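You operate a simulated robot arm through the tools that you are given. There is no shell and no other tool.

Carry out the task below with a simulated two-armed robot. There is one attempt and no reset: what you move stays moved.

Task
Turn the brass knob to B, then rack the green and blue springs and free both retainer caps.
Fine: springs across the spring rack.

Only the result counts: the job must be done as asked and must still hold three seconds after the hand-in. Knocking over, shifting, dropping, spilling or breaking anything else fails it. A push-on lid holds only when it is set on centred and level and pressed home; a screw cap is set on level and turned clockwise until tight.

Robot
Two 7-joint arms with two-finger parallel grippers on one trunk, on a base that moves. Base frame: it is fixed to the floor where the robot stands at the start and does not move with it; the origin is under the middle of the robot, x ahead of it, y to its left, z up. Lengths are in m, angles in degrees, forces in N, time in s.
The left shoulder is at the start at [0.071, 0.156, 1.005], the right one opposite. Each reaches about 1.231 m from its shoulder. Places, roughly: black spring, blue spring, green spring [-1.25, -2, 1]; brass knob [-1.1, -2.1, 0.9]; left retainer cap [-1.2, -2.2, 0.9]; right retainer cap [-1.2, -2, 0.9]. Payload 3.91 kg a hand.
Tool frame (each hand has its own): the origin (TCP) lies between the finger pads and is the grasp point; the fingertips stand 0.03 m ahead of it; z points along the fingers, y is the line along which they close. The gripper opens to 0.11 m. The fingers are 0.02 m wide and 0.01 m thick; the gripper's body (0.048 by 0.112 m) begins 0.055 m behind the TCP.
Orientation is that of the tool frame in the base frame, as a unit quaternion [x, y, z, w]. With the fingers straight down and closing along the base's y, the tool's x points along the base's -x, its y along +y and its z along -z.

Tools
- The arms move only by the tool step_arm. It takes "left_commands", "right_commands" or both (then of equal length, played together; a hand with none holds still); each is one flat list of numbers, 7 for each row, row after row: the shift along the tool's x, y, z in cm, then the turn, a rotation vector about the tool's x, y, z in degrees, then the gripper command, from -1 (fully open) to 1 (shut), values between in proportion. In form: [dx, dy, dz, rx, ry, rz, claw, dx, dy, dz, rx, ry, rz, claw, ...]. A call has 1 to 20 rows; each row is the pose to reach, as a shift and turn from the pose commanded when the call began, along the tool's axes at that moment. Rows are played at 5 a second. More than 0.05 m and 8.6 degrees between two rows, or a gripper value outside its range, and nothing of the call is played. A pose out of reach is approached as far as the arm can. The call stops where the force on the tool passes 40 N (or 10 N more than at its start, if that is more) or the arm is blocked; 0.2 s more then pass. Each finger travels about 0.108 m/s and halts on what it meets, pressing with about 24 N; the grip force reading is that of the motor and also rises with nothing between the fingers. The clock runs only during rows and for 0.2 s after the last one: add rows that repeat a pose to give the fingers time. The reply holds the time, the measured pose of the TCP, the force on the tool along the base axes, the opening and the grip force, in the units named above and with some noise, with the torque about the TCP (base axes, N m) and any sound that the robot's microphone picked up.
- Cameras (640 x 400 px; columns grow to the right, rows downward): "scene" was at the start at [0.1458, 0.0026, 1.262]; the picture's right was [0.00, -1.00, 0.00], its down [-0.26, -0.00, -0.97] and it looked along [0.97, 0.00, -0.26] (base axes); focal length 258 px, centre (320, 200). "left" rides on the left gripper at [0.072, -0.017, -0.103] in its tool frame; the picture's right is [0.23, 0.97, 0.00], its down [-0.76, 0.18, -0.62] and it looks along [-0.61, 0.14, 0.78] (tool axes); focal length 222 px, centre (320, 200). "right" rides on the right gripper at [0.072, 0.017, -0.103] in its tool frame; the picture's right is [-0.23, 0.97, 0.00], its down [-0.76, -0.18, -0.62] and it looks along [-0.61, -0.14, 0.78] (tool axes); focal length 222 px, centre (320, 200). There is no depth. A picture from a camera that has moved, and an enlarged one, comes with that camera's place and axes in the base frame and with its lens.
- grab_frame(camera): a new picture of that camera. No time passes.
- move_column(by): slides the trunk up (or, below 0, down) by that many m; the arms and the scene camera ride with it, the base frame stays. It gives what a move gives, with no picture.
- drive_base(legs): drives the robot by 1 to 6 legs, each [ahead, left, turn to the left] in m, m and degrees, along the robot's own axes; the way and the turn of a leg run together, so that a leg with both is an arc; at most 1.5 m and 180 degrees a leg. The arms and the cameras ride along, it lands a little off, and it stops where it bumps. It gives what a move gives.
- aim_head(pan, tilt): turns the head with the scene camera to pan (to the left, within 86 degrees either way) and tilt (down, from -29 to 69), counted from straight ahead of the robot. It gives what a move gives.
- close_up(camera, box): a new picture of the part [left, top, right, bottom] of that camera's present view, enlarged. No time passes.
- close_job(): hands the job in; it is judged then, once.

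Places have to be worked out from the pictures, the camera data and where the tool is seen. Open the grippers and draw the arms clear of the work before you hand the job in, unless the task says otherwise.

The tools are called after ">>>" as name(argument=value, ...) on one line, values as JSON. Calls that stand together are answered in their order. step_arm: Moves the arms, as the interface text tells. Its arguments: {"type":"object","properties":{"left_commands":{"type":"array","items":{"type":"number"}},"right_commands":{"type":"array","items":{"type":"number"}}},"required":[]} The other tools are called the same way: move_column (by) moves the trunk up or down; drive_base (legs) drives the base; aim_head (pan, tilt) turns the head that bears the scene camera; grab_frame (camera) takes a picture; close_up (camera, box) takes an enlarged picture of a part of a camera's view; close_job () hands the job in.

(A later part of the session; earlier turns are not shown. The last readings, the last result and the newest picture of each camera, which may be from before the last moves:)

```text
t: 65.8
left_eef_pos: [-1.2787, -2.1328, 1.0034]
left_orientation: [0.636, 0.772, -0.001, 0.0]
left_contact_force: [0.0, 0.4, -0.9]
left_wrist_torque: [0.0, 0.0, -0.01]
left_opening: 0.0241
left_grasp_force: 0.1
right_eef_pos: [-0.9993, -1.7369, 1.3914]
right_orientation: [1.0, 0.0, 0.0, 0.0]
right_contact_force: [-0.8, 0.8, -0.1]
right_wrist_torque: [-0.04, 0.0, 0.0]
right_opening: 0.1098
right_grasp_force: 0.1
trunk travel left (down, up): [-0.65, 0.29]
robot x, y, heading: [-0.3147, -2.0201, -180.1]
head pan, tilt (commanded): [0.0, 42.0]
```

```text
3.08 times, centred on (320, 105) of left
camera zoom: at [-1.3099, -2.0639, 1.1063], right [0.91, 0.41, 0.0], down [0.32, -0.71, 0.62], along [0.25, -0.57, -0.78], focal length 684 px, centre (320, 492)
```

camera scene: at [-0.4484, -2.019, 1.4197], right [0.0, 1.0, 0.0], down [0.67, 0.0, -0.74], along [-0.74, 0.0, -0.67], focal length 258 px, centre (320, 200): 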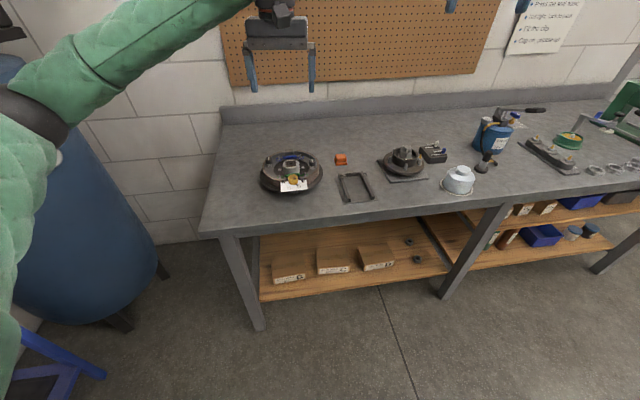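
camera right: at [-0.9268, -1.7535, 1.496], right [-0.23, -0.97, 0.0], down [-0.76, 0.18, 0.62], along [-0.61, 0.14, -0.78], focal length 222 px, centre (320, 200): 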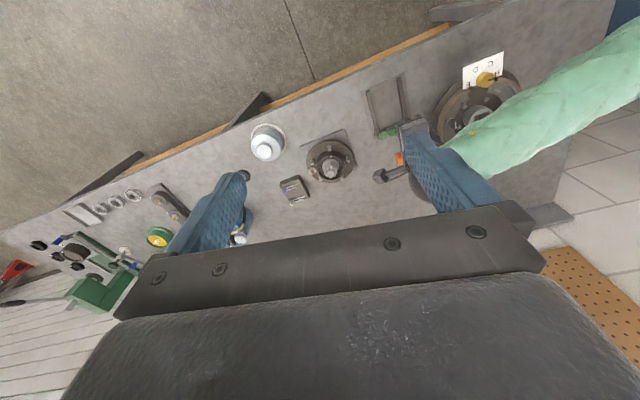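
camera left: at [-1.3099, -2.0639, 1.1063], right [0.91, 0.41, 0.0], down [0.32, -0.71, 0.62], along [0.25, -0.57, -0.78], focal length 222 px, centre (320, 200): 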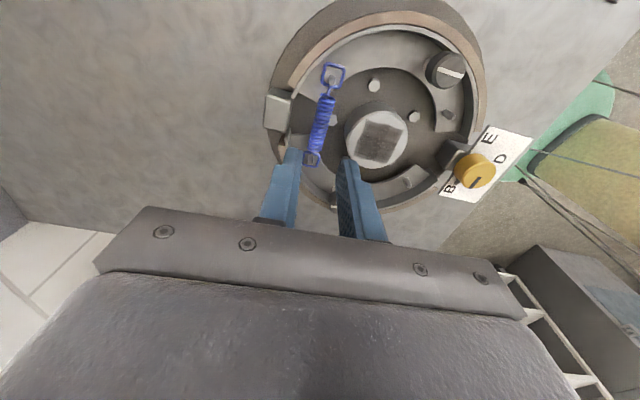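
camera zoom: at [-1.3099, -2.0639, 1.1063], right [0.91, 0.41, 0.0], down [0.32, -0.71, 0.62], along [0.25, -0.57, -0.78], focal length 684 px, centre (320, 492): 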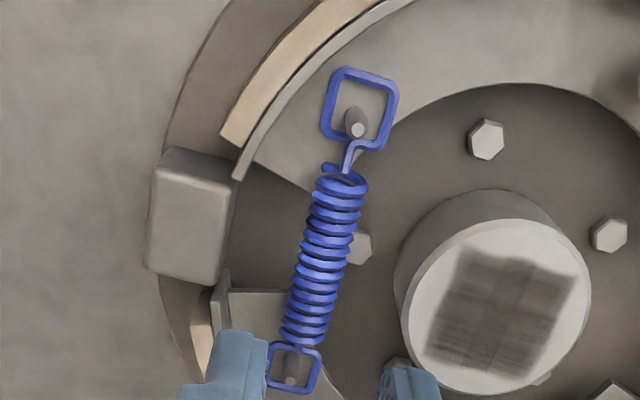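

The green spring lies across the rack as it should. The blue coil's centre is about 2 mm off in tool y and 3–5 mm in tool x; I shift and descend to just above it.

>>> step_arm(left_commands=[-0.3, 0.2, 0, 0, 0, 0, 0.57, -0.3, 0.2, 2.5, 0, 0, 0, 0.57, -0.3, 0.2, 5.0, 0, 0, 0, 0.57, -0.3, 0.2, 7.0, 0, 0, 0, 0.57, -0.3, 0.2, 7.5, 0, 0, 0, 0.57, -0.3, 0.2, 7.5, 0, 0, 0, 0.57])

>>> close_up(camera="left", box=[230, 50, 410, 200])

>>> close_up(camera="scene", box=[250, 120, 340, 180])

>>> close_up(camera="right", box=[430, 80, 520, 150])

```text
t: 67.2
left_eef_pos: [-1.2753, -2.1352, 0.9254]
left_orientation: [0.635, 0.772, -0.001, 0.0]
left_contact_force: [-0.1, -0.8, -0.6]
left_wrist_torque: [0.01, -0.02, -0.04]
left_opening: 0.0239
left_grasp_force: 0.1
right_eef_pos: [-0.9994, -1.7373, 1.3915]
right_orientation: [1.0, -0.001, 0.0, 0.0]
right_contact_force: [-0.8, -0.4, 0.6]
right_wrist_torque: [-0.01, -0.03, -0.02]
right_opening: 0.1099
right_grasp_force: 0.1
trunk travel left (down, up): [-0.65, 0.29]
robot x, y, heading: [-0.3127, -2.0224, -180.2]
head pan, tilt (commanded): [0.0, 42.0]
```

```text
2.67 times, centred on (320, 125) of left
camera zoom: at [-1.3069, -2.0681, 1.0297], right [0.91, 0.41, 0.0], down [0.32, -0.71, 0.62], along [0.25, -0.57, -0.78], focal length 592 px, centre (320, 400)
```

zoom: 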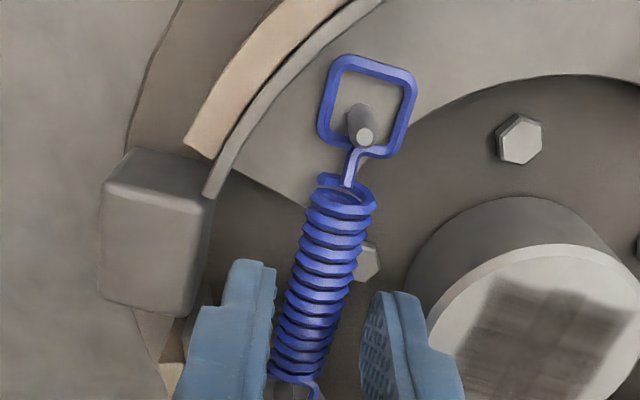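

```text
6.67 times, centred on (295, 150) of scene
camera zoom: at [-0.4491, -2.0179, 1.4196], right [0.0, 1.0, 0.0], down [0.67, 0.0, -0.74], along [-0.74, 0.0, -0.67], focal length 1723 px, centre (487, 533)
```

zoom: 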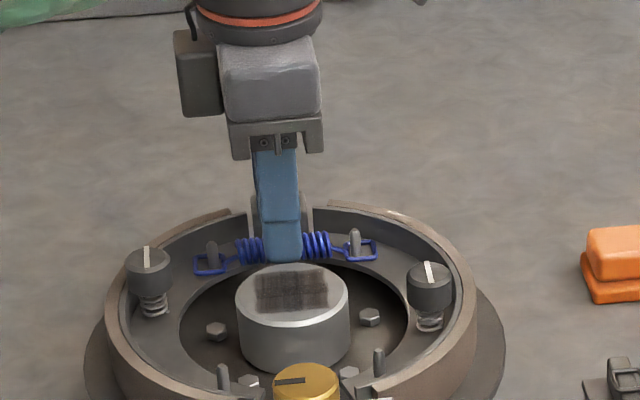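

```text
5.71 times, centred on (475, 115) of right
camera zoom: at [-0.9267, -1.7534, 1.496], right [-0.23, -0.97, 0.0], down [-0.76, 0.18, 0.62], along [-0.61, 0.14, -0.78], focal length 1269 px, centre (-566, 686)
```

zoom: 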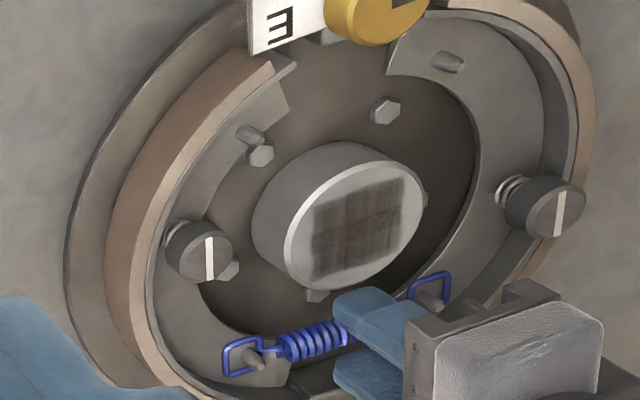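

The fingers straddle the blue coil with a few millimetres to spare on both sides. I descend 1.8 cm slowly and close.

>>> step_arm(left_commands=[0, 0, 0.6, 0, 0, 0, 0.57, 0, 0, 1.2, 0, 0, 0, 0.57, 0, 0, 1.6, 0, 0, 0, 0.57, 0, 0, 1.85, 0, 0, 0, 0.57, 0, 0, 1.85, 0, 0, 0, 0.57, 0, 0, 1.85, 0, 0, 0, 0.8, 0, 0, 1.85, 0, 0, 0, 1, 0, 0, 1.85, 0, 0, 0, 1, 0, 0, 1.85, 0, 0, 0, 1])

>>> close_up(camera="left", box=[230, 50, 410, 200])

```text
t: 69.2
left_eef_pos: [-1.2765, -2.1353, 0.9076]
left_orientation: [0.636, 0.772, 0.0, 0.0]
left_contact_force: [0.3, 0.1, -0.5]
left_wrist_torque: [0.0, -0.01, -0.01]
left_opening: 0.0137
left_grasp_force: 23.9
right_eef_pos: [-0.9989, -1.7373, 1.3925]
right_orientation: [1.0, 0.0, 0.0, 0.0]
right_contact_force: [-0.4, 0.5, 1.0]
right_wrist_torque: [0.03, 0.01, 0.0]
right_opening: 0.11
right_grasp_force: 0.0
trunk travel left (down, up): [-0.65, 0.29]
robot x, y, heading: [-0.316, -2.0175, -179.9]
head pan, tilt (commanded): [0.0, 42.0]
```

```text
2.67 times, centred on (320, 125) of left
camera zoom: at [-1.3077, -2.0677, 1.0104], right [0.91, 0.41, 0.0], down [0.32, -0.71, 0.62], along [0.26, -0.57, -0.78], focal length 592 px, centre (320, 400)
```

zoom: 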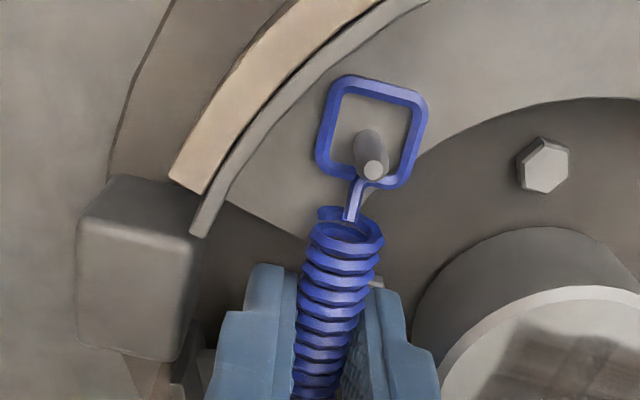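

The blue coil is gripped at 13.7 mm with no side load. I lift slowly, 1–2 mm a row.

>>> step_arm(left_commands=[0, 0, -0.1, 0, 0, 0, 1, 0, 0, -0.2, 0, 0, 0, 1, 0, 0, -0.3, 0, 0, 0, 1, 0, 0, -0.4, 0, 0, 0, 1, 0, 0, -0.6, 0, 0, 0, 1, 0, 0, -0.8, 0, 0, 0, 1, 0, 0, -1.0, 0, 0, 0, 1, 0, 0, -1.2, 0, 0, 0, 1, 0, 0, -1.4, 0, 0, 0, 1, 0, 0, -1.7, 0, 0, 0, 1, 0, 0, -2.0, 0, 0, 0, 1, 0, 0, -2.4, 0, 0, 0, 1])

>>> close_up(camera="left", box=[230, 50, 410, 200])

>>> close_up(camera="scene", box=[250, 120, 340, 180])

```text
t: 71.8
left_eef_pos: [-1.2755, -2.1359, 0.9335]
left_orientation: [0.636, 0.772, 0.001, 0.0]
left_contact_force: [0.1, 0.0, -0.6]
left_wrist_torque: [0.01, -0.03, -0.02]
left_opening: 0.0136
left_grasp_force: 24.0
right_eef_pos: [-0.9995, -1.738, 1.3911]
right_orientation: [1.0, -0.001, 0.001, 0.0]
right_contact_force: [-0.1, 0.1, -0.6]
right_wrist_torque: [0.01, -0.04, 0.0]
right_opening: 0.1098
right_grasp_force: 0.0
trunk travel left (down, up): [-0.65, 0.29]
robot x, y, heading: [-0.3161, -2.0235, -180.0]
head pan, tilt (commanded): [0.0, 42.0]
```

```text
2.67 times, centred on (320, 125) of left
camera zoom: at [-1.3073, -2.0679, 1.0351], right [0.91, 0.41, 0.0], down [0.32, -0.71, 0.62], along [0.26, -0.57, -0.78], focal length 592 px, centre (320, 400)
```

zoom: 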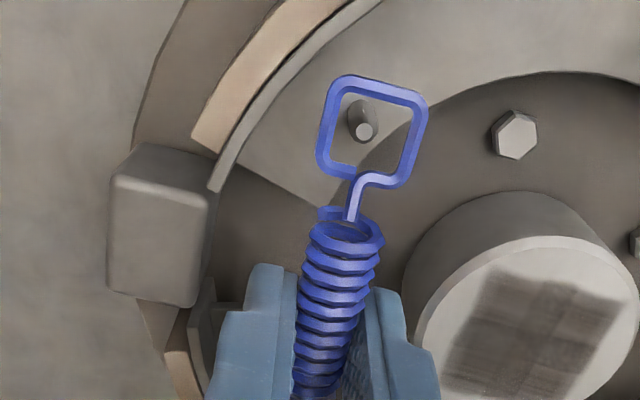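

```text
6.67 times, centred on (295, 150) of scene
camera zoom: at [-0.4491, -2.0179, 1.4196], right [0.0, 1.0, 0.0], down [0.67, 0.0, -0.74], along [-0.74, 0.0, -0.67], focal length 1723 px, centre (487, 533)
```

zoom: 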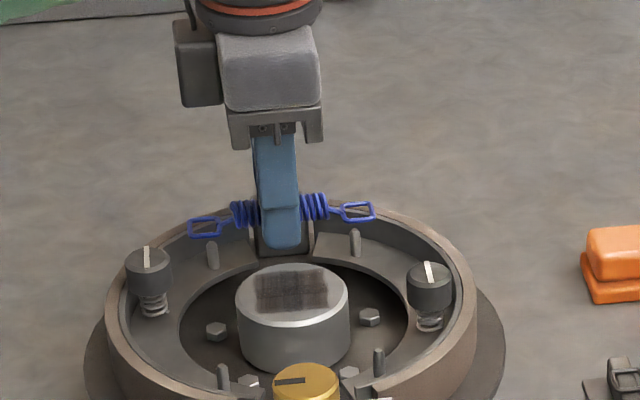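

The blue spring is off its posts, level and centred. I lift it to z ≈ 1.0 and carry it over the front part of the rack near (-1.121, -1.8915).

>>> step_arm(left_commands=[0, 0, -2.2, 0, 0, 0, 1, 0, 0, -4.4, 0, 0, 0, 1, 0, 0, -6.7, 0, 0, 0, 1, 3.0, 2.83, -6.7, 0, 0, 0, 1, 6.0, 5.66, -6.7, 0, 0, 0.5, 1, 9.0, 8.5, -6.7, 0, 0, 1, 1, 12.0, 11.33, -6.7, 0, 0, 1.5, 1, 15.0, 14.16, -6.7, 0, 0, 2, 1, 18.0, 17.0, -6.7, 0, 0, 2.4, 1, 21.03, 19.84, -6.7, 0, 0, 2.4, 1, 21.03, 19.84, -6.7, 0, 0, 2.4, 1])

>>> close_up(camera="left", box=[220, 15, 420, 175])

>>> close_up(camera="scene", box=[280, 110, 400, 210])

```text
t: 74.2
left_eef_pos: [-1.1209, -1.8912, 0.9985]
left_orientation: [0.652, 0.758, 0.0, 0.0]
left_contact_force: [0.3, -0.1, 0.3]
left_wrist_torque: [0.01, 0.01, 0.03]
left_opening: 0.0135
left_grasp_force: 23.9
right_eef_pos: [-0.9984, -1.7375, 1.3928]
right_orientation: [1.0, 0.001, 0.0, 0.0]
right_contact_force: [-0.6, -0.7, 0.5]
right_wrist_torque: [0.01, -0.02, 0.03]
right_opening: 0.11
right_grasp_force: 0.1
trunk travel left (down, up): [-0.65, 0.29]
robot x, y, heading: [-0.3185, -2.0182, -180.0]
head pan, tilt (commanded): [0.0, 42.0]
```

```text
2.50 times, centred on (320, 95) of left
camera zoom: at [-1.15, -1.8235, 1.1022], right [0.93, 0.37, 0.0], down [0.29, -0.73, 0.62], along [0.23, -0.58, -0.78], focal length 555 px, centre (320, 462)
```

zoom: 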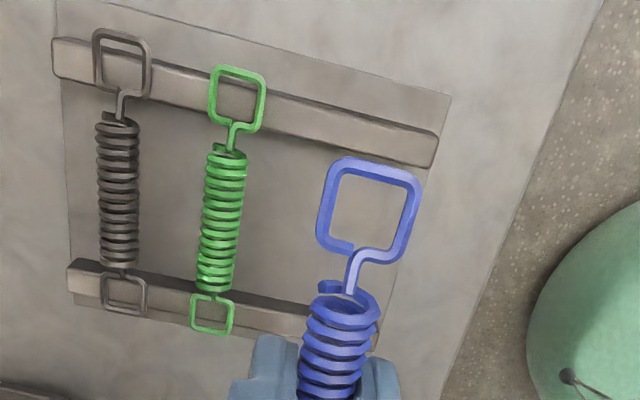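

```text
4.00 times, centred on (340, 160) of scene
camera zoom: at [-0.4494, -2.019, 1.4196], right [0.0, 1.0, 0.0], down [0.67, 0.0, -0.74], along [-0.74, 0.0, -0.67], focal length 1034 px, centre (240, 360)
```

zoom: 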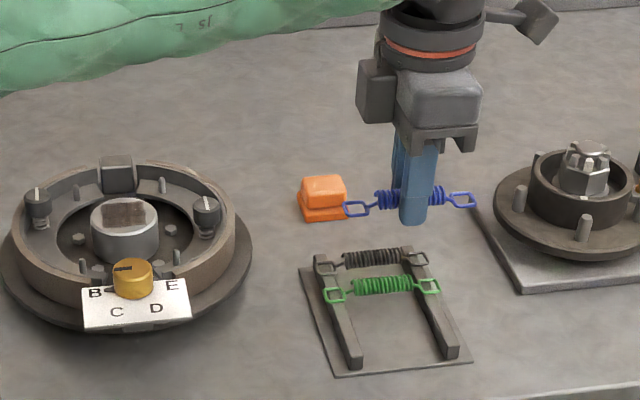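

The axis will land about 42 mm in front of the green spring, well within the rails. I lower to about 5 mm above the rails and check.

>>> step_arm(left_commands=[0, 0, 3, 0, 0, 0, 1, 0, 0, 6, 0, 0, 0, 1, 0, 0, 9, 0, 0, 0, 1, 0, 0, 10.8, 0, 0, 0, 1, 0, 0, 10.8, 0, 0, 0, 1])

>>> close_up(camera="left", box=[220, 30, 420, 190])

>>> close_up(camera="scene", box=[325, 150, 385, 200])

```text
t: 75.4
left_eef_pos: [-1.1203, -1.8921, 0.8896]
left_orientation: [0.652, 0.758, 0.001, -0.001]
left_contact_force: [0.1, -0.4, 0.1]
left_wrist_torque: [-0.03, -0.01, 0.03]
left_opening: 0.014
left_grasp_force: 24.5
right_eef_pos: [-0.9978, -1.7362, 1.3919]
right_orientation: [1.0, 0.0, 0.0, 0.0]
right_contact_force: [-0.6, 0.1, -0.8]
right_wrist_torque: [-0.04, -0.01, -0.03]
right_opening: 0.1101
right_grasp_force: 0.1
trunk travel left (down, up): [-0.65, 0.29]
robot x, y, heading: [-0.3156, -2.0193, -180.0]
head pan, tilt (commanded): [0.0, 42.0]
```

```text
2.50 times, centred on (320, 110) of left
camera zoom: at [-1.1494, -1.8221, 0.9941], right [0.93, 0.37, 0.0], down [0.29, -0.73, 0.62], along [0.23, -0.58, -0.78], focal length 555 px, centre (320, 425)
```

zoom: 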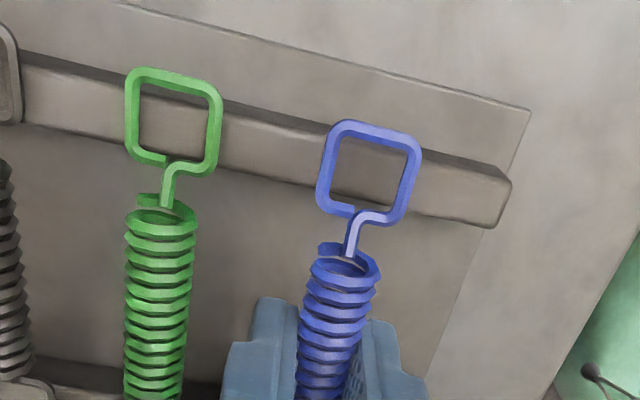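

```text
8.00 times, centred on (355, 175) of scene
camera zoom: at [-0.449, -2.0176, 1.4196], right [0.0, 1.0, 0.0], down [0.67, 0.0, -0.74], along [-0.74, 0.0, -0.67], focal length 2068 px, centre (40, 400)
```

zoom: 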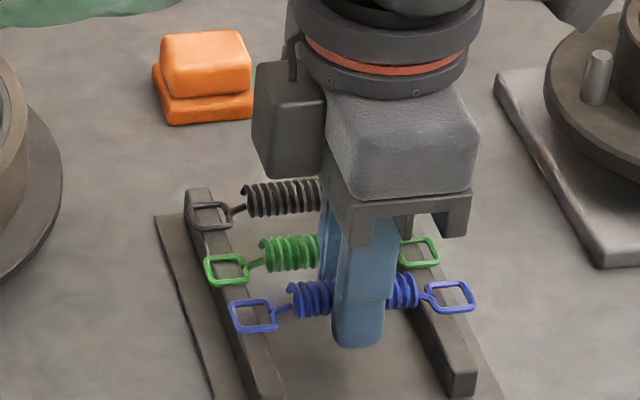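

Loops are over the rails. I lower by up to 7 mm in small steps, expecting touch near z = 0.883.

>>> step_arm(left_commands=[0, 0, 0.2, 0, 0, 0, 1, 0, 0, 0.4, 0, 0, 0, 1, 0, 0, 0.5, 0, 0, 0, 1, 0, 0, 0.6, 0, 0, 0, 1])

>>> close_up(camera="scene", box=[325, 150, 385, 200])

```text
t: 76.4
left_eef_pos: [-1.1224, -1.8897, 0.8853]
left_orientation: [0.652, 0.758, 0.0, 0.0]
left_contact_force: [-0.4, 0.8, -1.1]
left_wrist_torque: [0.03, 0.01, -0.01]
left_opening: 0.0137
left_grasp_force: 24.0
right_eef_pos: [-0.9998, -1.7376, 1.3922]
right_orientation: [1.0, 0.0, 0.0, 0.0]
right_contact_force: [0.6, 0.1, 0.0]
right_wrist_torque: [0.02, 0.01, 0.01]
right_opening: 0.1101
right_grasp_force: 0.0
trunk travel left (down, up): [-0.65, 0.29]
robot x, y, heading: [-0.3186, -2.0196, -180.0]
head pan, tilt (commanded): [0.0, 42.0]
```

```text
8.00 times, centred on (355, 175) of scene
camera zoom: at [-0.4492, -2.0177, 1.4196], right [0.0, 1.0, 0.0], down [0.67, 0.0, -0.74], along [-0.74, 0.0, -0.67], focal length 2068 px, centre (40, 400)
```

zoom: 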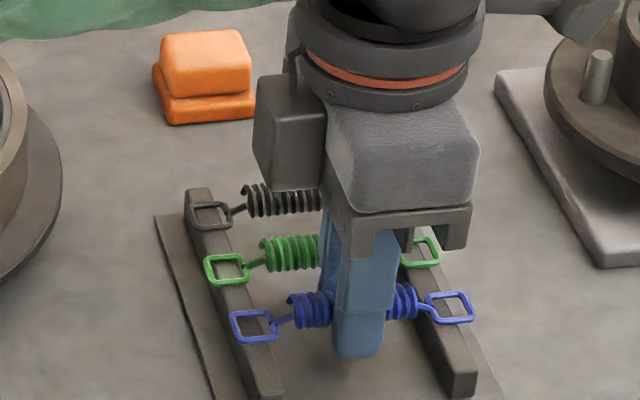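

No touch yet; I lower another 1–3 mm.

>>> step_arm(left_commands=[0, 0, 0.1, 0, 0, 0, 1, 0, 0, 0.2, 0, 0, 0, 1])

>>> close_up(camera="scene", box=[325, 150, 385, 200])

```text
t: 77.0
left_eef_pos: [-1.1211, -1.8901, 0.8821]
left_orientation: [0.652, 0.758, 0.0, -0.001]
left_contact_force: [0.1, 0.1, 0.3]
left_wrist_torque: [0.02, 0.02, 0.01]
left_opening: 0.0138
left_grasp_force: 24.0
right_eef_pos: [-0.9993, -1.7363, 1.3914]
right_orientation: [1.0, 0.0, 0.0, 0.0]
right_contact_force: [-0.2, -0.5, -0.8]
right_wrist_torque: [-0.02, 0.04, 0.0]
right_opening: 0.1101
right_grasp_force: 0.1
trunk travel left (down, up): [-0.65, 0.29]
robot x, y, heading: [-0.3155, -2.0184, -180.0]
head pan, tilt (commanded): [0.0, 42.0]
```

```text
8.00 times, centred on (355, 175) of scene
camera zoom: at [-0.4492, -2.0177, 1.4196], right [0.0, 1.0, 0.0], down [0.67, 0.0, -0.74], along [-0.74, 0.0, -0.67], focal length 2068 px, centre (40, 400)
```

zoom: 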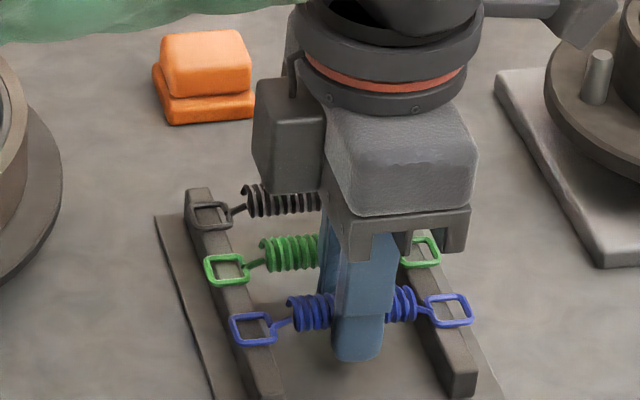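

Still no contact force; I lower another 2 mm.

>>> step_arm(left_commands=[0, 0, 0.1, 0, 0, 0, 1, 0, 0, 0.2, 0, 0, 0, 1])

>>> close_up(camera="left", box=[220, 30, 420, 190])

```text
t: 77.6
left_eef_pos: [-1.1216, -1.8902, 0.884]
left_orientation: [0.652, 0.758, 0.0, -0.002]
left_contact_force: [-3.4, 0.5, 9.6]
left_wrist_torque: [0.43, 0.09, 0.14]
left_opening: 0.0135
left_grasp_force: 24.2
right_eef_pos: [-0.9989, -1.7374, 1.393]
right_orientation: [1.0, 0.0, 0.0, 0.0]
right_contact_force: [0.2, 0.7, -0.3]
right_wrist_torque: [-0.04, -0.01, 0.01]
right_opening: 0.11
right_grasp_force: 0.1
trunk travel left (down, up): [-0.65, 0.29]
robot x, y, heading: [-0.3174, -2.0218, -180.0]
head pan, tilt (commanded): [0.0, 42.0]
```

```text
2.50 times, centred on (320, 110) of left
camera zoom: at [-1.15, -1.8216, 0.9857], right [0.93, 0.37, 0.0], down [0.29, -0.73, 0.62], along [0.23, -0.58, -0.78], focal length 555 px, centre (320, 425)
```

zoom: 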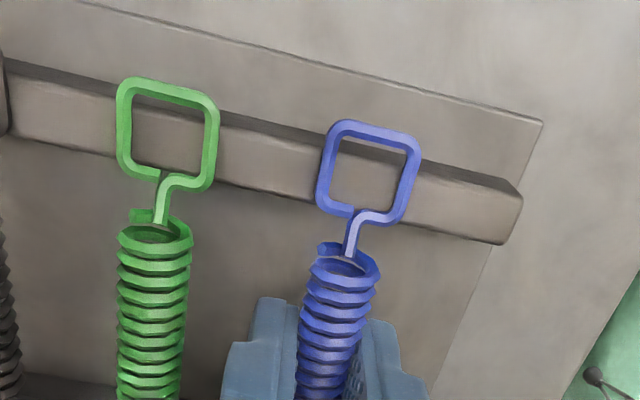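

The right loop touched its rail (≈10 N). I ease up 1.5 mm and open the fingers to release.

>>> step_arm(left_commands=[0, 0, -0.1, 0, 0, 0, 1, 0, 0, -0.12, 0, 0, 0, 1, 0, 0, -0.12, 0, 0, 0, 0.72, 0, 0, -0.12, 0, 0, 0, 0.62, 0, 0, -0.12, 0, 0, 0, 0.56, 0, 0, -0.12, 0, 0, 0, 0.56])

>>> close_up(camera="scene", box=[325, 150, 385, 200])

>>> close_up(camera="left", box=[220, 30, 420, 190])

```text
t: 79.0
left_eef_pos: [-1.1202, -1.8912, 0.8831]
left_orientation: [0.652, 0.759, -0.001, 0.0]
left_contact_force: [0.3, 0.5, 0.3]
left_wrist_torque: [0.01, 0.0, 0.02]
left_opening: 0.0241
left_grasp_force: 0.1
right_eef_pos: [-0.9998, -1.7373, 1.3918]
right_orientation: [1.0, 0.0, -0.001, 0.001]
right_contact_force: [0.5, -0.7, -0.2]
right_wrist_torque: [0.0, 0.04, 0.04]
right_opening: 0.1102
right_grasp_force: 0.0
trunk travel left (down, up): [-0.65, 0.29]
robot x, y, heading: [-0.3173, -2.0201, -180.1]
head pan, tilt (commanded): [0.0, 42.0]
```

```text
8.00 times, centred on (355, 175) of scene
camera zoom: at [-0.449, -2.0178, 1.4196], right [0.0, 1.0, 0.0], down [0.67, 0.0, -0.74], along [-0.74, 0.0, -0.67], focal length 2068 px, centre (40, 400)
```

zoom: 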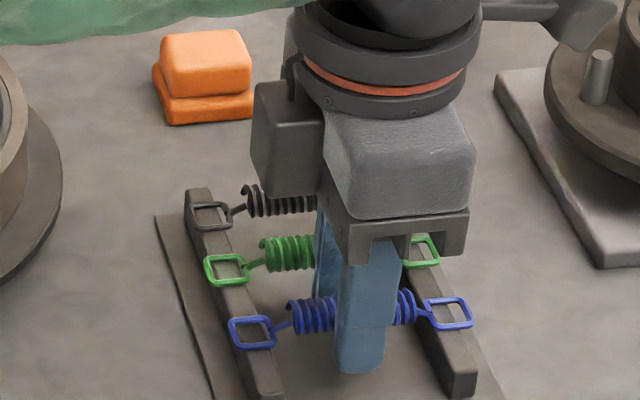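

```text
2.50 times, centred on (320, 110) of left
camera zoom: at [-1.1491, -1.8221, 0.9853], right [0.93, 0.37, 0.0], down [0.29, -0.73, 0.62], along [0.23, -0.58, -0.78], focal length 555 px, centre (320, 425)
```

zoom: 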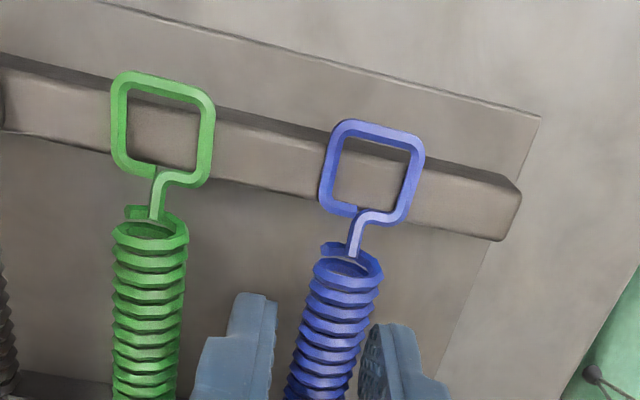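

The blue spring lies across both rails. I raise the hand straight up and look at the rack and the retainer caps.

>>> step_arm(left_commands=[0, 0, -1.5, 0, 0, 0, 0.56, 0, 0, -4, 0, 0, 0, 0.56, 0, 0, -8, 0, 0, 0, 0.56, 0, 0, -12, 0, 0, 0, 0.56, 0, 0, -15, 0, 0, 0, 0.56, 0, 0, -15, 0, 0, 0, 0.56])

>>> close_up(camera="scene", box=[325, 155, 385, 205])

>>> close_up(camera="scene", box=[255, 145, 325, 195])

>>> close_up(camera="right", box=[425, 70, 529, 140])

```text
t: 80.4
left_eef_pos: [-1.12, -1.8907, 1.0315]
left_orientation: [0.652, 0.758, 0.0, 0.0]
left_contact_force: [-0.1, 0.1, 0.9]
left_wrist_torque: [0.0, -0.01, -0.01]
left_opening: 0.0241
left_grasp_force: 0.0
right_eef_pos: [-0.9998, -1.7375, 1.3925]
right_orientation: [1.0, 0.001, 0.001, 0.0]
right_contact_force: [0.7, 0.0, 0.6]
right_wrist_torque: [0.02, -0.04, 0.01]
right_opening: 0.11
right_grasp_force: 0.1
trunk travel left (down, up): [-0.65, 0.29]
robot x, y, heading: [-0.3161, -2.0188, -180.1]
head pan, tilt (commanded): [0.0, 42.0]
```

```text
8.00 times, centred on (355, 180) of scene
camera zoom: at [-0.4496, -2.0178, 1.4195], right [0.0, 1.0, 0.0], down [0.67, 0.0, -0.74], along [-0.74, 0.0, -0.67], focal length 2068 px, centre (40, 360)
```

zoom: 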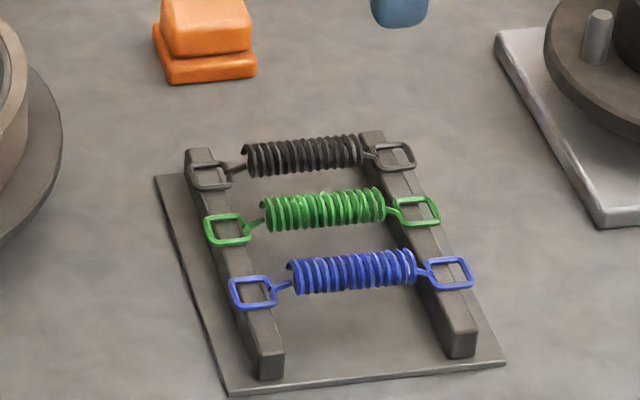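

```text
8.00 times, centred on (290, 170) of scene
camera zoom: at [-0.4496, -2.0178, 1.4195], right [0.0, 1.0, 0.0], down [0.67, 0.0, -0.74], along [-0.74, 0.0, -0.67], focal length 2068 px, centre (560, 440)
```

zoom: 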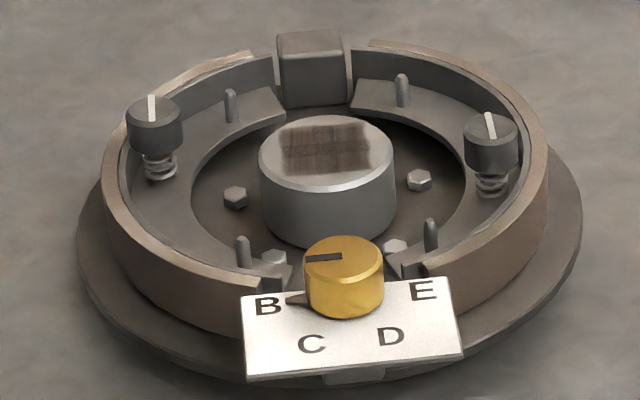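

```text
5.71 times, centred on (477, 105) of right
camera zoom: at [-0.9272, -1.7534, 1.4958], right [-0.23, -0.97, 0.0], down [-0.76, 0.18, 0.62], along [-0.61, 0.14, -0.78], focal length 1269 px, centre (-577, 743)
```

zoom: 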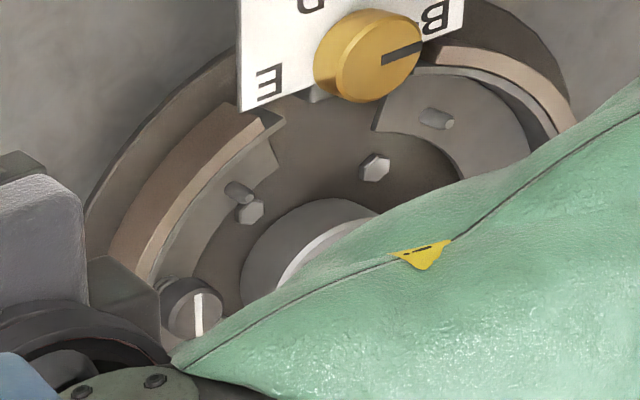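

All three springs lie across the rack. Now the retainer caps (spring-loaded, with an index line): I go over the left cap at about (-1.225, -2.201) with the hand turned back to its neutral yaw.

>>> step_arm(left_commands=[-2.4, -1.25, 0.2, 0, 0, 8.2, 0.3, -4.9, -2.5, 0.4, 0, 0, 16.4, 0.09, -7.3, -3.75, 0.6, 0, 0, 24.6, 0.09, -9.7, -5.0, 0.8, 0, 0, 32.9, 0.09, -12.1, -6.25, 1.0, 0, 0, 41.1, 0.09, -14.6, -7.5, 1.2, 0, 0, 49.3, 0.09, -17.0, -8.8, 1.4, 0, 0, 57.5, 0.09, -19.4, -10.0, 1.6, 0, 0, 65.7, 0.09, -21.8, -11.3, 1.8, 0, 0, 74, 0.09, -24.3, -12.5, 2.0, 0, 0, 82.2, 0.09, -26.7, -13.8, 2.3, 0, 0, 90.4, 0.09, -29.1, -15.0, 2.5, 0, 0, 98.6, 0.09, -29.1, -15.0, 2.5, 0, 0, 98.6, 0.09])

>>> grab_frame(camera="left")

>>> close_up(camera="left", box=[240, 60, 400, 190])

>>> close_up(camera="scene", box=[230, 110, 330, 190])

```text
t: 83.2
left_eef_pos: [-1.2262, -2.2018, 1.0054]
left_orientation: [1.0, -0.001, 0.0, 0.0]
left_contact_force: [-0.2, -0.3, 1.2]
left_wrist_torque: [-0.02, -0.03, 0.0]
left_opening: 0.0501
left_grasp_force: 0.1
right_eef_pos: [-0.9988, -1.7365, 1.3908]
right_orientation: [1.0, 0.0, 0.0, 0.0]
right_contact_force: [-0.5, 0.2, -0.2]
right_wrist_torque: [0.01, -0.01, -0.02]
right_opening: 0.1098
right_grasp_force: 0.0
trunk travel left (down, up): [-0.65, 0.29]
robot x, y, heading: [-0.3106, -2.0218, -180.1]
head pan, tilt (commanded): [0.0, 42.0]
```

```text
taken
camera left: at [-1.1547, -2.1847, 1.109], right [0.23, -0.97, 0.0], down [-0.76, -0.18, 0.62], along [-0.61, -0.14, -0.78], focal length 222 px, centre (320, 200)
```

left: 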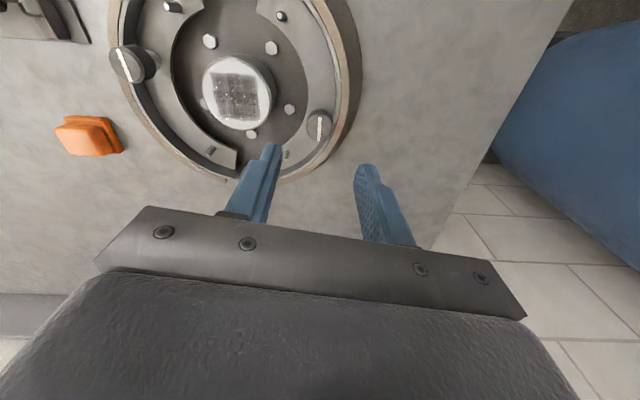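

```text
3.08 times, centred on (320, 125) of left
camera zoom: at [-1.1547, -2.1847, 1.109], right [0.23, -0.97, 0.0], down [-0.76, -0.18, 0.62], along [-0.61, -0.14, -0.78], focal length 684 px, centre (320, 431)
```

zoom: 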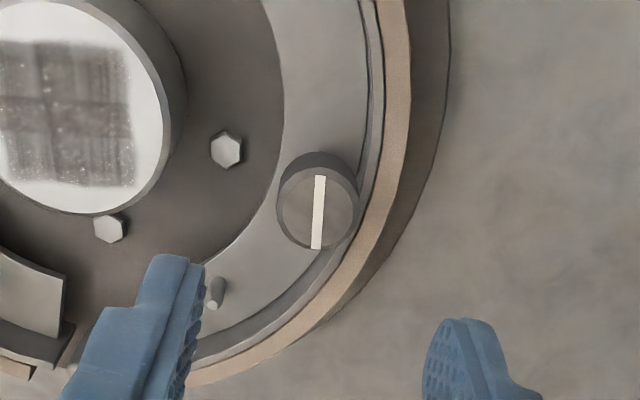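

```text
5.00 times, centred on (280, 150) of scene
camera zoom: at [-0.4491, -2.0173, 1.4196], right [0.0, 1.0, 0.0], down [0.67, 0.0, -0.74], along [-0.74, 0.0, -0.67], focal length 1292 px, centre (520, 450)
```

zoom: 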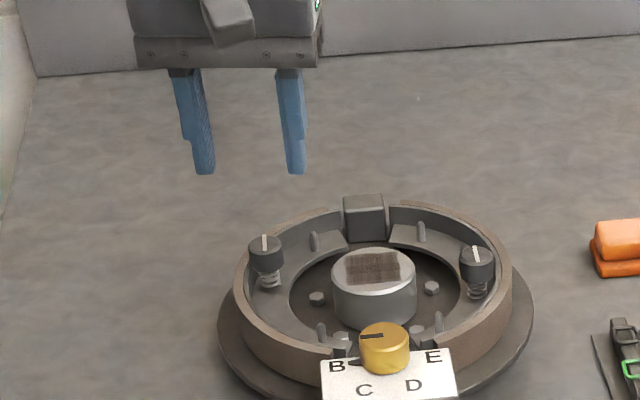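

The left cap is about 2 mm off the axis; its slot lies along the drum's fore-aft axis. I centre and descend so the fingertips overlap the cap's upper 9 mm (tips above the shoe rim), then close.

>>> step_arm(left_commands=[0.2, -0.1, 2.0, 0, 0, 0, 0.09, 0.2, -0.1, 4.0, 0, 0, 0, 0.09, 0.2, -0.1, 5.5, 0, 0, 0, 0.09, 0.2, -0.1, 6.6, 0, 0, 0, 0.09, 0.2, -0.1, 6.6, 0, 0, 0, 0.3, 0.2, -0.1, 6.6, 0, 0, 0, 0.5, 0.2, -0.1, 6.6, 0, 0, 0, 1, 0.2, -0.1, 6.6, 0, 0, 0, 1])

>>> close_up(camera="left", box=[240, 60, 400, 210])

>>> close_up(camera="scene", box=[240, 120, 330, 180])

```text
t: 85.0
left_eef_pos: [-1.2232, -2.2005, 0.9422]
left_orientation: [1.0, 0.0, 0.0, -0.001]
left_contact_force: [1.8, -2.0, 0.5]
left_wrist_torque: [-0.05, 0.11, 0.0]
left_opening: 0.0234
left_grasp_force: 44.5
right_eef_pos: [-0.9993, -1.7371, 1.3917]
right_orientation: [1.0, 0.0, 0.0, 0.001]
right_contact_force: [-0.2, 0.0, -0.5]
right_wrist_torque: [-0.01, -0.02, 0.01]
right_opening: 0.1098
right_grasp_force: 0.1
trunk travel left (down, up): [-0.65, 0.29]
robot x, y, heading: [-0.3169, -2.0225, -179.9]
head pan, tilt (commanded): [0.0, 42.0]
```

```text
2.67 times, centred on (320, 135) of left
camera zoom: at [-1.1519, -2.1835, 1.0443], right [0.23, -0.97, 0.0], down [-0.76, -0.18, 0.62], along [-0.61, -0.14, -0.78], focal length 592 px, centre (320, 373)
```

zoom: 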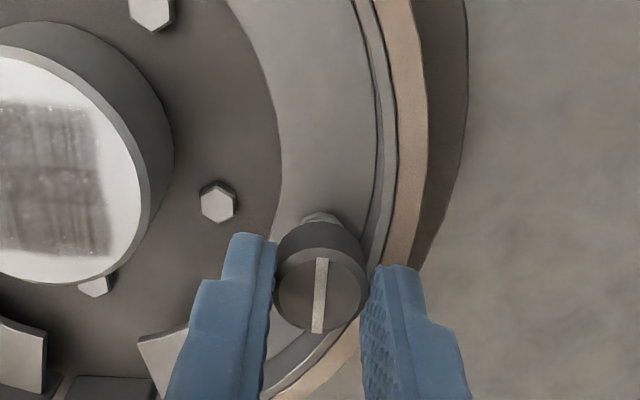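

```text
6.67 times, centred on (285, 150) of scene
camera zoom: at [-0.449, -2.0181, 1.4196], right [0.0, 1.0, 0.0], down [0.67, 0.0, -0.74], along [-0.74, 0.0, -0.67], focal length 1723 px, centre (553, 533)
```

zoom: 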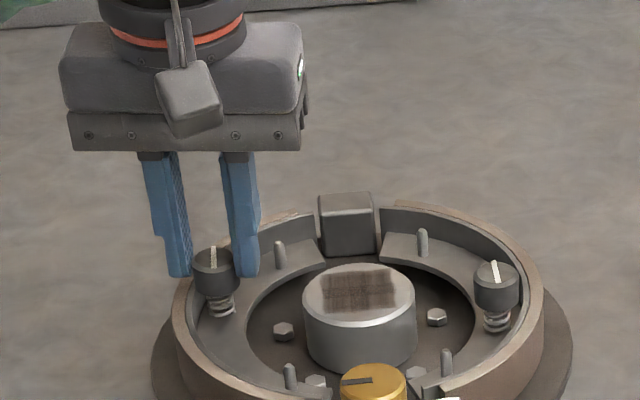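

The cap is gripped at 23.4 mm. I press down gently 4 mm and read the force.

>>> step_arm(left_commands=[0, 0, 0.2, 0, 0, 0, 1, 0, 0, 0.4, 0, 0, 0, 1, 0, 0, 0.4, 0, 0, 0, 1])

>>> close_up(camera="left", box=[240, 60, 400, 210])

>>> close_up(camera="scene", box=[255, 145, 315, 175])

```text
t: 85.8
left_eef_pos: [-1.2233, -2.201, 0.9418]
left_orientation: [1.0, 0.0, -0.003, -0.001]
left_contact_force: [-11.7, -7.7, 29.3]
left_wrist_torque: [-0.21, -0.17, -0.04]
left_opening: 0.0233
left_grasp_force: 44.9
right_eef_pos: [-0.9969, -1.7373, 1.3947]
right_orientation: [1.0, 0.0, 0.001, -0.001]
right_contact_force: [-0.1, -0.5, -0.3]
right_wrist_torque: [-0.02, 0.0, -0.02]
right_opening: 0.11
right_grasp_force: 0.1
trunk travel left (down, up): [-0.65, 0.29]
robot x, y, heading: [-0.315, -2.019, -180.1]
head pan, tilt (commanded): [0.0, 42.0]
```

```text
2.67 times, centred on (320, 135) of left
camera zoom: at [-1.1513, -2.1835, 1.0438], right [0.23, -0.97, 0.0], down [-0.76, -0.18, 0.63], along [-0.61, -0.14, -0.78], focal length 592 px, centre (320, 373)
```

zoom: 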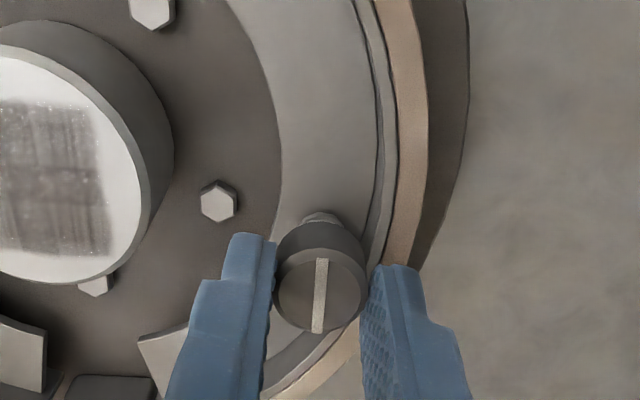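

```text
10.67 times, centred on (285, 160) of scene
camera zoom: at [-0.4474, -2.018, 1.4201], right [0.0, 1.0, 0.0], down [0.67, 0.0, -0.74], along [-0.74, 0.0, -0.67], focal length 2757 px, centre (693, 627)
```

zoom: 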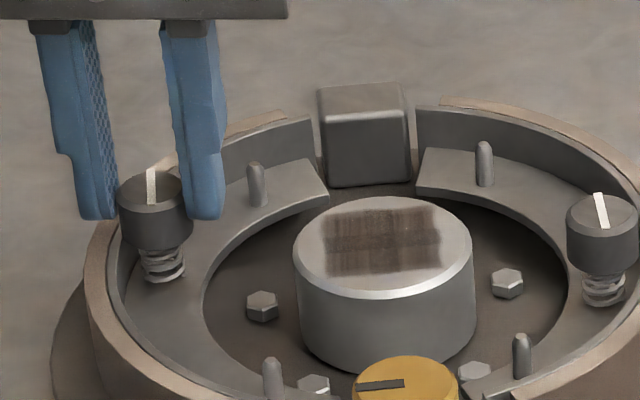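

The cap doesn't give under 29 N, so it isn't simply pushed. I take the load off and try turning it a little counter-clockwise.

>>> step_arm(left_commands=[0, 0, -0.2, 0, 0, 0, 1, 0, 0, -0.4, 0, 0, 0, 1, 0, 0, -0.4, 0, 0, -4, 1, 0, 0, -0.4, 0, 0, -8, 1, 0, 0, -0.4, 0, 0, -12, 1])

>>> close_up(camera="left", box=[240, 60, 400, 210])

>>> close_up(camera="scene", box=[255, 145, 315, 175])

```text
t: 87.0
left_eef_pos: [-1.2232, -2.2008, 0.9411]
left_orientation: [0.995, 0.104, 0.001, 0.0]
left_contact_force: [-5.7, -3.6, 9.0]
left_wrist_torque: [-0.16, 1.22, 0.0]
left_opening: 0.0236
left_grasp_force: 44.6
right_eef_pos: [-0.9987, -1.7368, 1.391]
right_orientation: [1.0, 0.0, 0.0, 0.0]
right_contact_force: [-0.1, 0.6, -0.5]
right_wrist_torque: [0.02, 0.03, 0.03]
right_opening: 0.1098
right_grasp_force: 0.0
trunk travel left (down, up): [-0.65, 0.29]
robot x, y, heading: [-0.3177, -2.02, -179.9]
head pan, tilt (commanded): [0.0, 42.0]
```

```text
2.67 times, centred on (320, 135) of left
camera zoom: at [-1.157, -2.1687, 1.044], right [0.42, -0.91, 0.0], down [-0.71, -0.33, 0.62], along [-0.56, -0.26, -0.78], focal length 592 px, centre (320, 373)
```

zoom: 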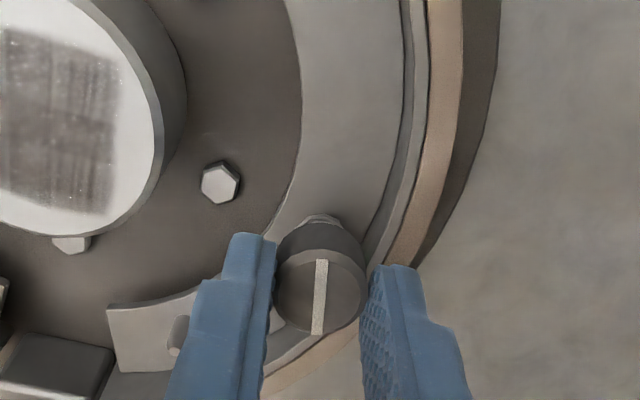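

```text
10.67 times, centred on (285, 160) of scene
camera zoom: at [-0.4487, -2.018, 1.4195], right [0.0, 1.0, 0.0], down [0.67, 0.0, -0.74], along [-0.74, 0.0, -0.67], focal length 2757 px, centre (693, 627)
```

zoom: 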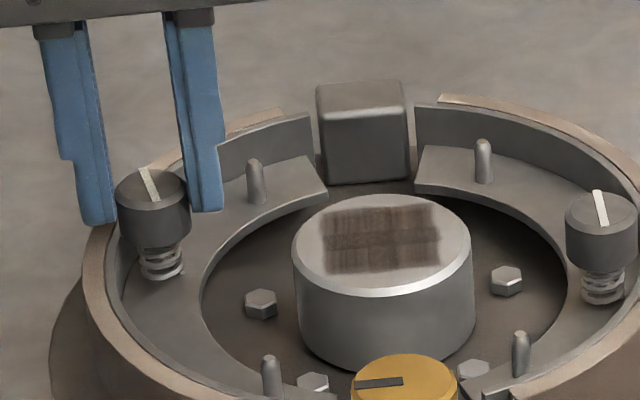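

The cap turns easily with the hand. I ease 1 mm up and continue counter-clockwise to about 60°, watching force and sound.

>>> step_arm(left_commands=[-0.05, 0.03, -0.1, 0, 0, -8, 1, -0.05, 0.03, -0.1, 0, 0, -16, 1, -0.05, 0.03, -0.1, 0, 0, -24, 1, -0.05, 0.03, -0.1, 0, 0, -32, 1, -0.05, 0.03, -0.1, 0, 0, -40, 1, -0.05, 0.03, -0.1, 0, 0, -48, 1, -0.05, 0.03, -0.1, 0, 0, -48, 1])

>>> close_up(camera="left", box=[240, 60, 400, 210])

>>> close_up(camera="scene", box=[255, 145, 315, 175])

```text
t: 88.6
left_eef_pos: [-1.223, -2.1996, 0.9421]
left_orientation: [0.867, 0.499, 0.001, 0.002]
left_contact_force: [19.8, 15.1, -19.9]
left_wrist_torque: [0.98, -0.72, 0.0]
left_opening: 0.0235
left_grasp_force: 45.2
right_eef_pos: [-0.9984, -1.7356, 1.3912]
right_orientation: [1.0, 0.0, 0.0, 0.0]
right_contact_force: [-1.5, -0.4, -0.6]
right_wrist_torque: [-0.01, 0.02, -0.01]
right_opening: 0.11
right_grasp_force: 0.0
trunk travel left (down, up): [-0.65, 0.29]
robot x, y, heading: [-0.314, -2.0205, -179.9]
head pan, tilt (commanded): [0.0, 42.0]
```

```text
2.67 times, centred on (320, 135) of left
camera zoom: at [-1.2032, -2.1286, 1.0439], right [0.96, -0.29, 0.0], down [-0.23, -0.75, 0.62], along [-0.18, -0.6, -0.78], focal length 592 px, centre (320, 373)
```

zoom: 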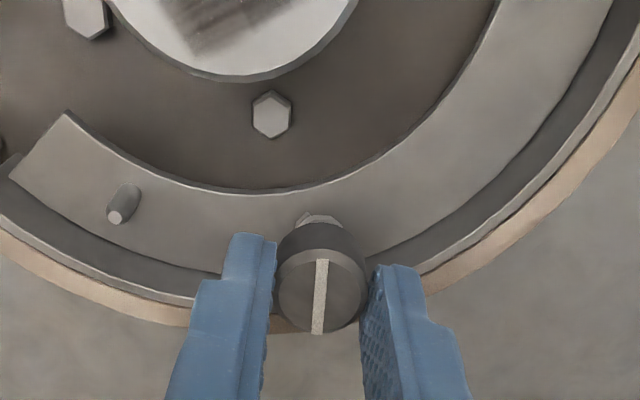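

```text
10.67 times, centred on (285, 160) of scene
camera zoom: at [-0.4491, -2.017, 1.4194], right [0.0, 1.0, 0.0], down [0.67, 0.0, -0.74], along [-0.74, 0.0, -0.67], focal length 2757 px, centre (693, 627)
```

zoom: 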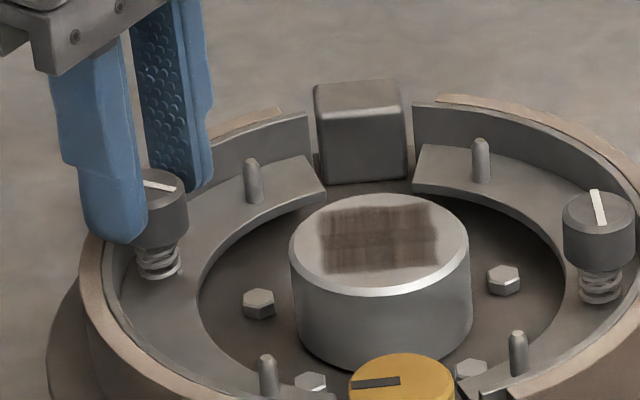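

The slot has turned 60° and the cap follows. I relax the side load and turn on to 90°.

>>> step_arm(left_commands=[0.07, 0.03, 0.07, 0, 0, 0, 1, 0.07, 0.03, 0.07, 0, 0, -7.5, 1, 0.07, 0.03, 0.07, 0, 0, -15, 1, 0.07, 0.03, 0.07, 0, 0, -22.5, 1, 0.07, 0.03, 0.07, 0, 0, -30, 1, 0.07, 0.03, 0.07, 0, 0, -30, 1])

>>> close_up(camera="left", box=[240, 60, 400, 210])

>>> close_up(camera="scene", box=[255, 145, 315, 175])

```text
t: 90.0
left_eef_pos: [-1.2236, -2.1992, 0.9404]
left_orientation: [0.707, 0.707, 0.001, 0.0]
left_contact_force: [29.7, 11.4, -23.6]
left_wrist_torque: [1.01, -0.62, 0.01]
left_opening: 0.0237
left_grasp_force: 44.3
right_eef_pos: [-0.999, -1.7369, 1.3913]
right_orientation: [1.0, 0.0, 0.0, 0.0]
right_contact_force: [0.3, -0.1, 0.2]
right_wrist_torque: [0.0, 0.01, -0.04]
right_opening: 0.11
right_grasp_force: 0.0
trunk travel left (down, up): [-0.65, 0.29]
robot x, y, heading: [-0.3192, -2.0198, -179.6]
head pan, tilt (commanded): [0.0, 42.0]
```

```text
2.67 times, centred on (320, 135) of left
camera zoom: at [-1.242, -2.1274, 1.0439], right [0.97, 0.23, 0.0], down [0.18, -0.76, 0.62], along [0.14, -0.61, -0.78], focal length 592 px, centre (320, 373)
```

zoom: 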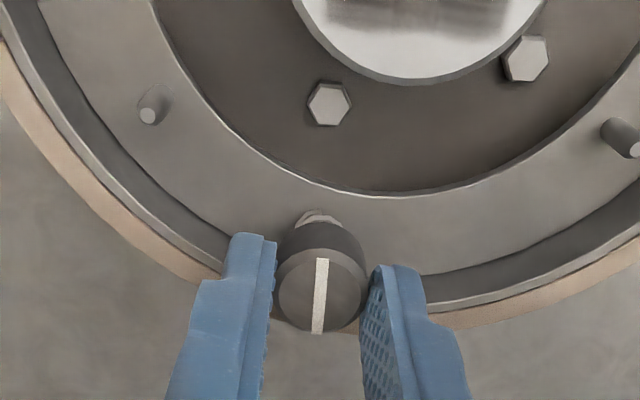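

```text
10.67 times, centred on (285, 160) of scene
camera zoom: at [-0.4489, -2.0175, 1.4195], right [0.0, 1.0, 0.0], down [0.67, 0.0, -0.74], along [-0.74, 0.0, -0.67], focal length 2757 px, centre (693, 627)
```

zoom: 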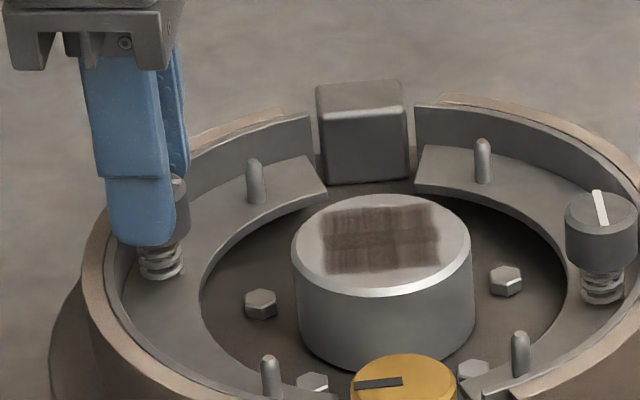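

The cap has now turned 90° with no torque about its axis, but the hand is loaded sideways and upwards. I relax these and read again.

>>> step_arm(left_commands=[0.03, 0.08, 0.06, 0, 0, 0, 1, 0.06, 0.15, 0.1, 0, 0, 0, 1, 0.06, 0.15, 0.1, 0, 0, 0, 1])

>>> close_up(camera="scene", box=[255, 145, 315, 175])

```text
t: 90.8
left_eef_pos: [-1.2224, -2.1996, 0.9417]
left_orientation: [0.707, 0.707, 0.0, 0.001]
left_contact_force: [9.0, 8.4, -18.1]
left_wrist_torque: [-0.1, -0.12, 0.0]
left_opening: 0.0234
left_grasp_force: 45.0
right_eef_pos: [-1.0, -1.7371, 1.3907]
right_orientation: [1.0, 0.0, 0.001, 0.001]
right_contact_force: [-0.2, -0.2, 0.2]
right_wrist_torque: [-0.01, -0.02, -0.01]
right_opening: 0.1099
right_grasp_force: 0.0
trunk travel left (down, up): [-0.65, 0.29]
robot x, y, heading: [-0.3163, -2.0206, -179.8]
head pan, tilt (commanded): [0.0, 42.0]
```

```text
10.67 times, centred on (285, 160) of scene
camera zoom: at [-0.4502, -2.0175, 1.4195], right [0.0, 1.0, 0.0], down [0.67, 0.0, -0.74], along [-0.74, 0.0, -0.67], focal length 2757 px, centre (693, 627)
```

zoom: 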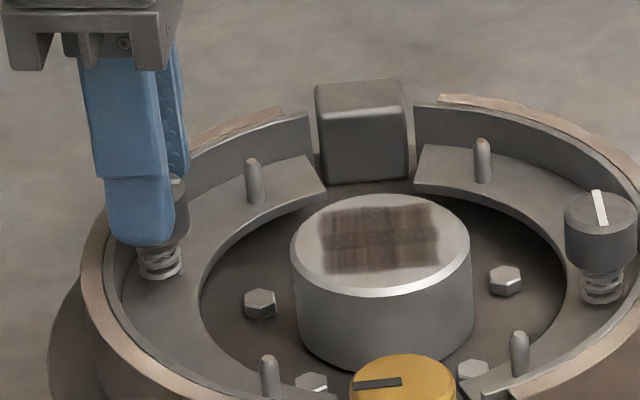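

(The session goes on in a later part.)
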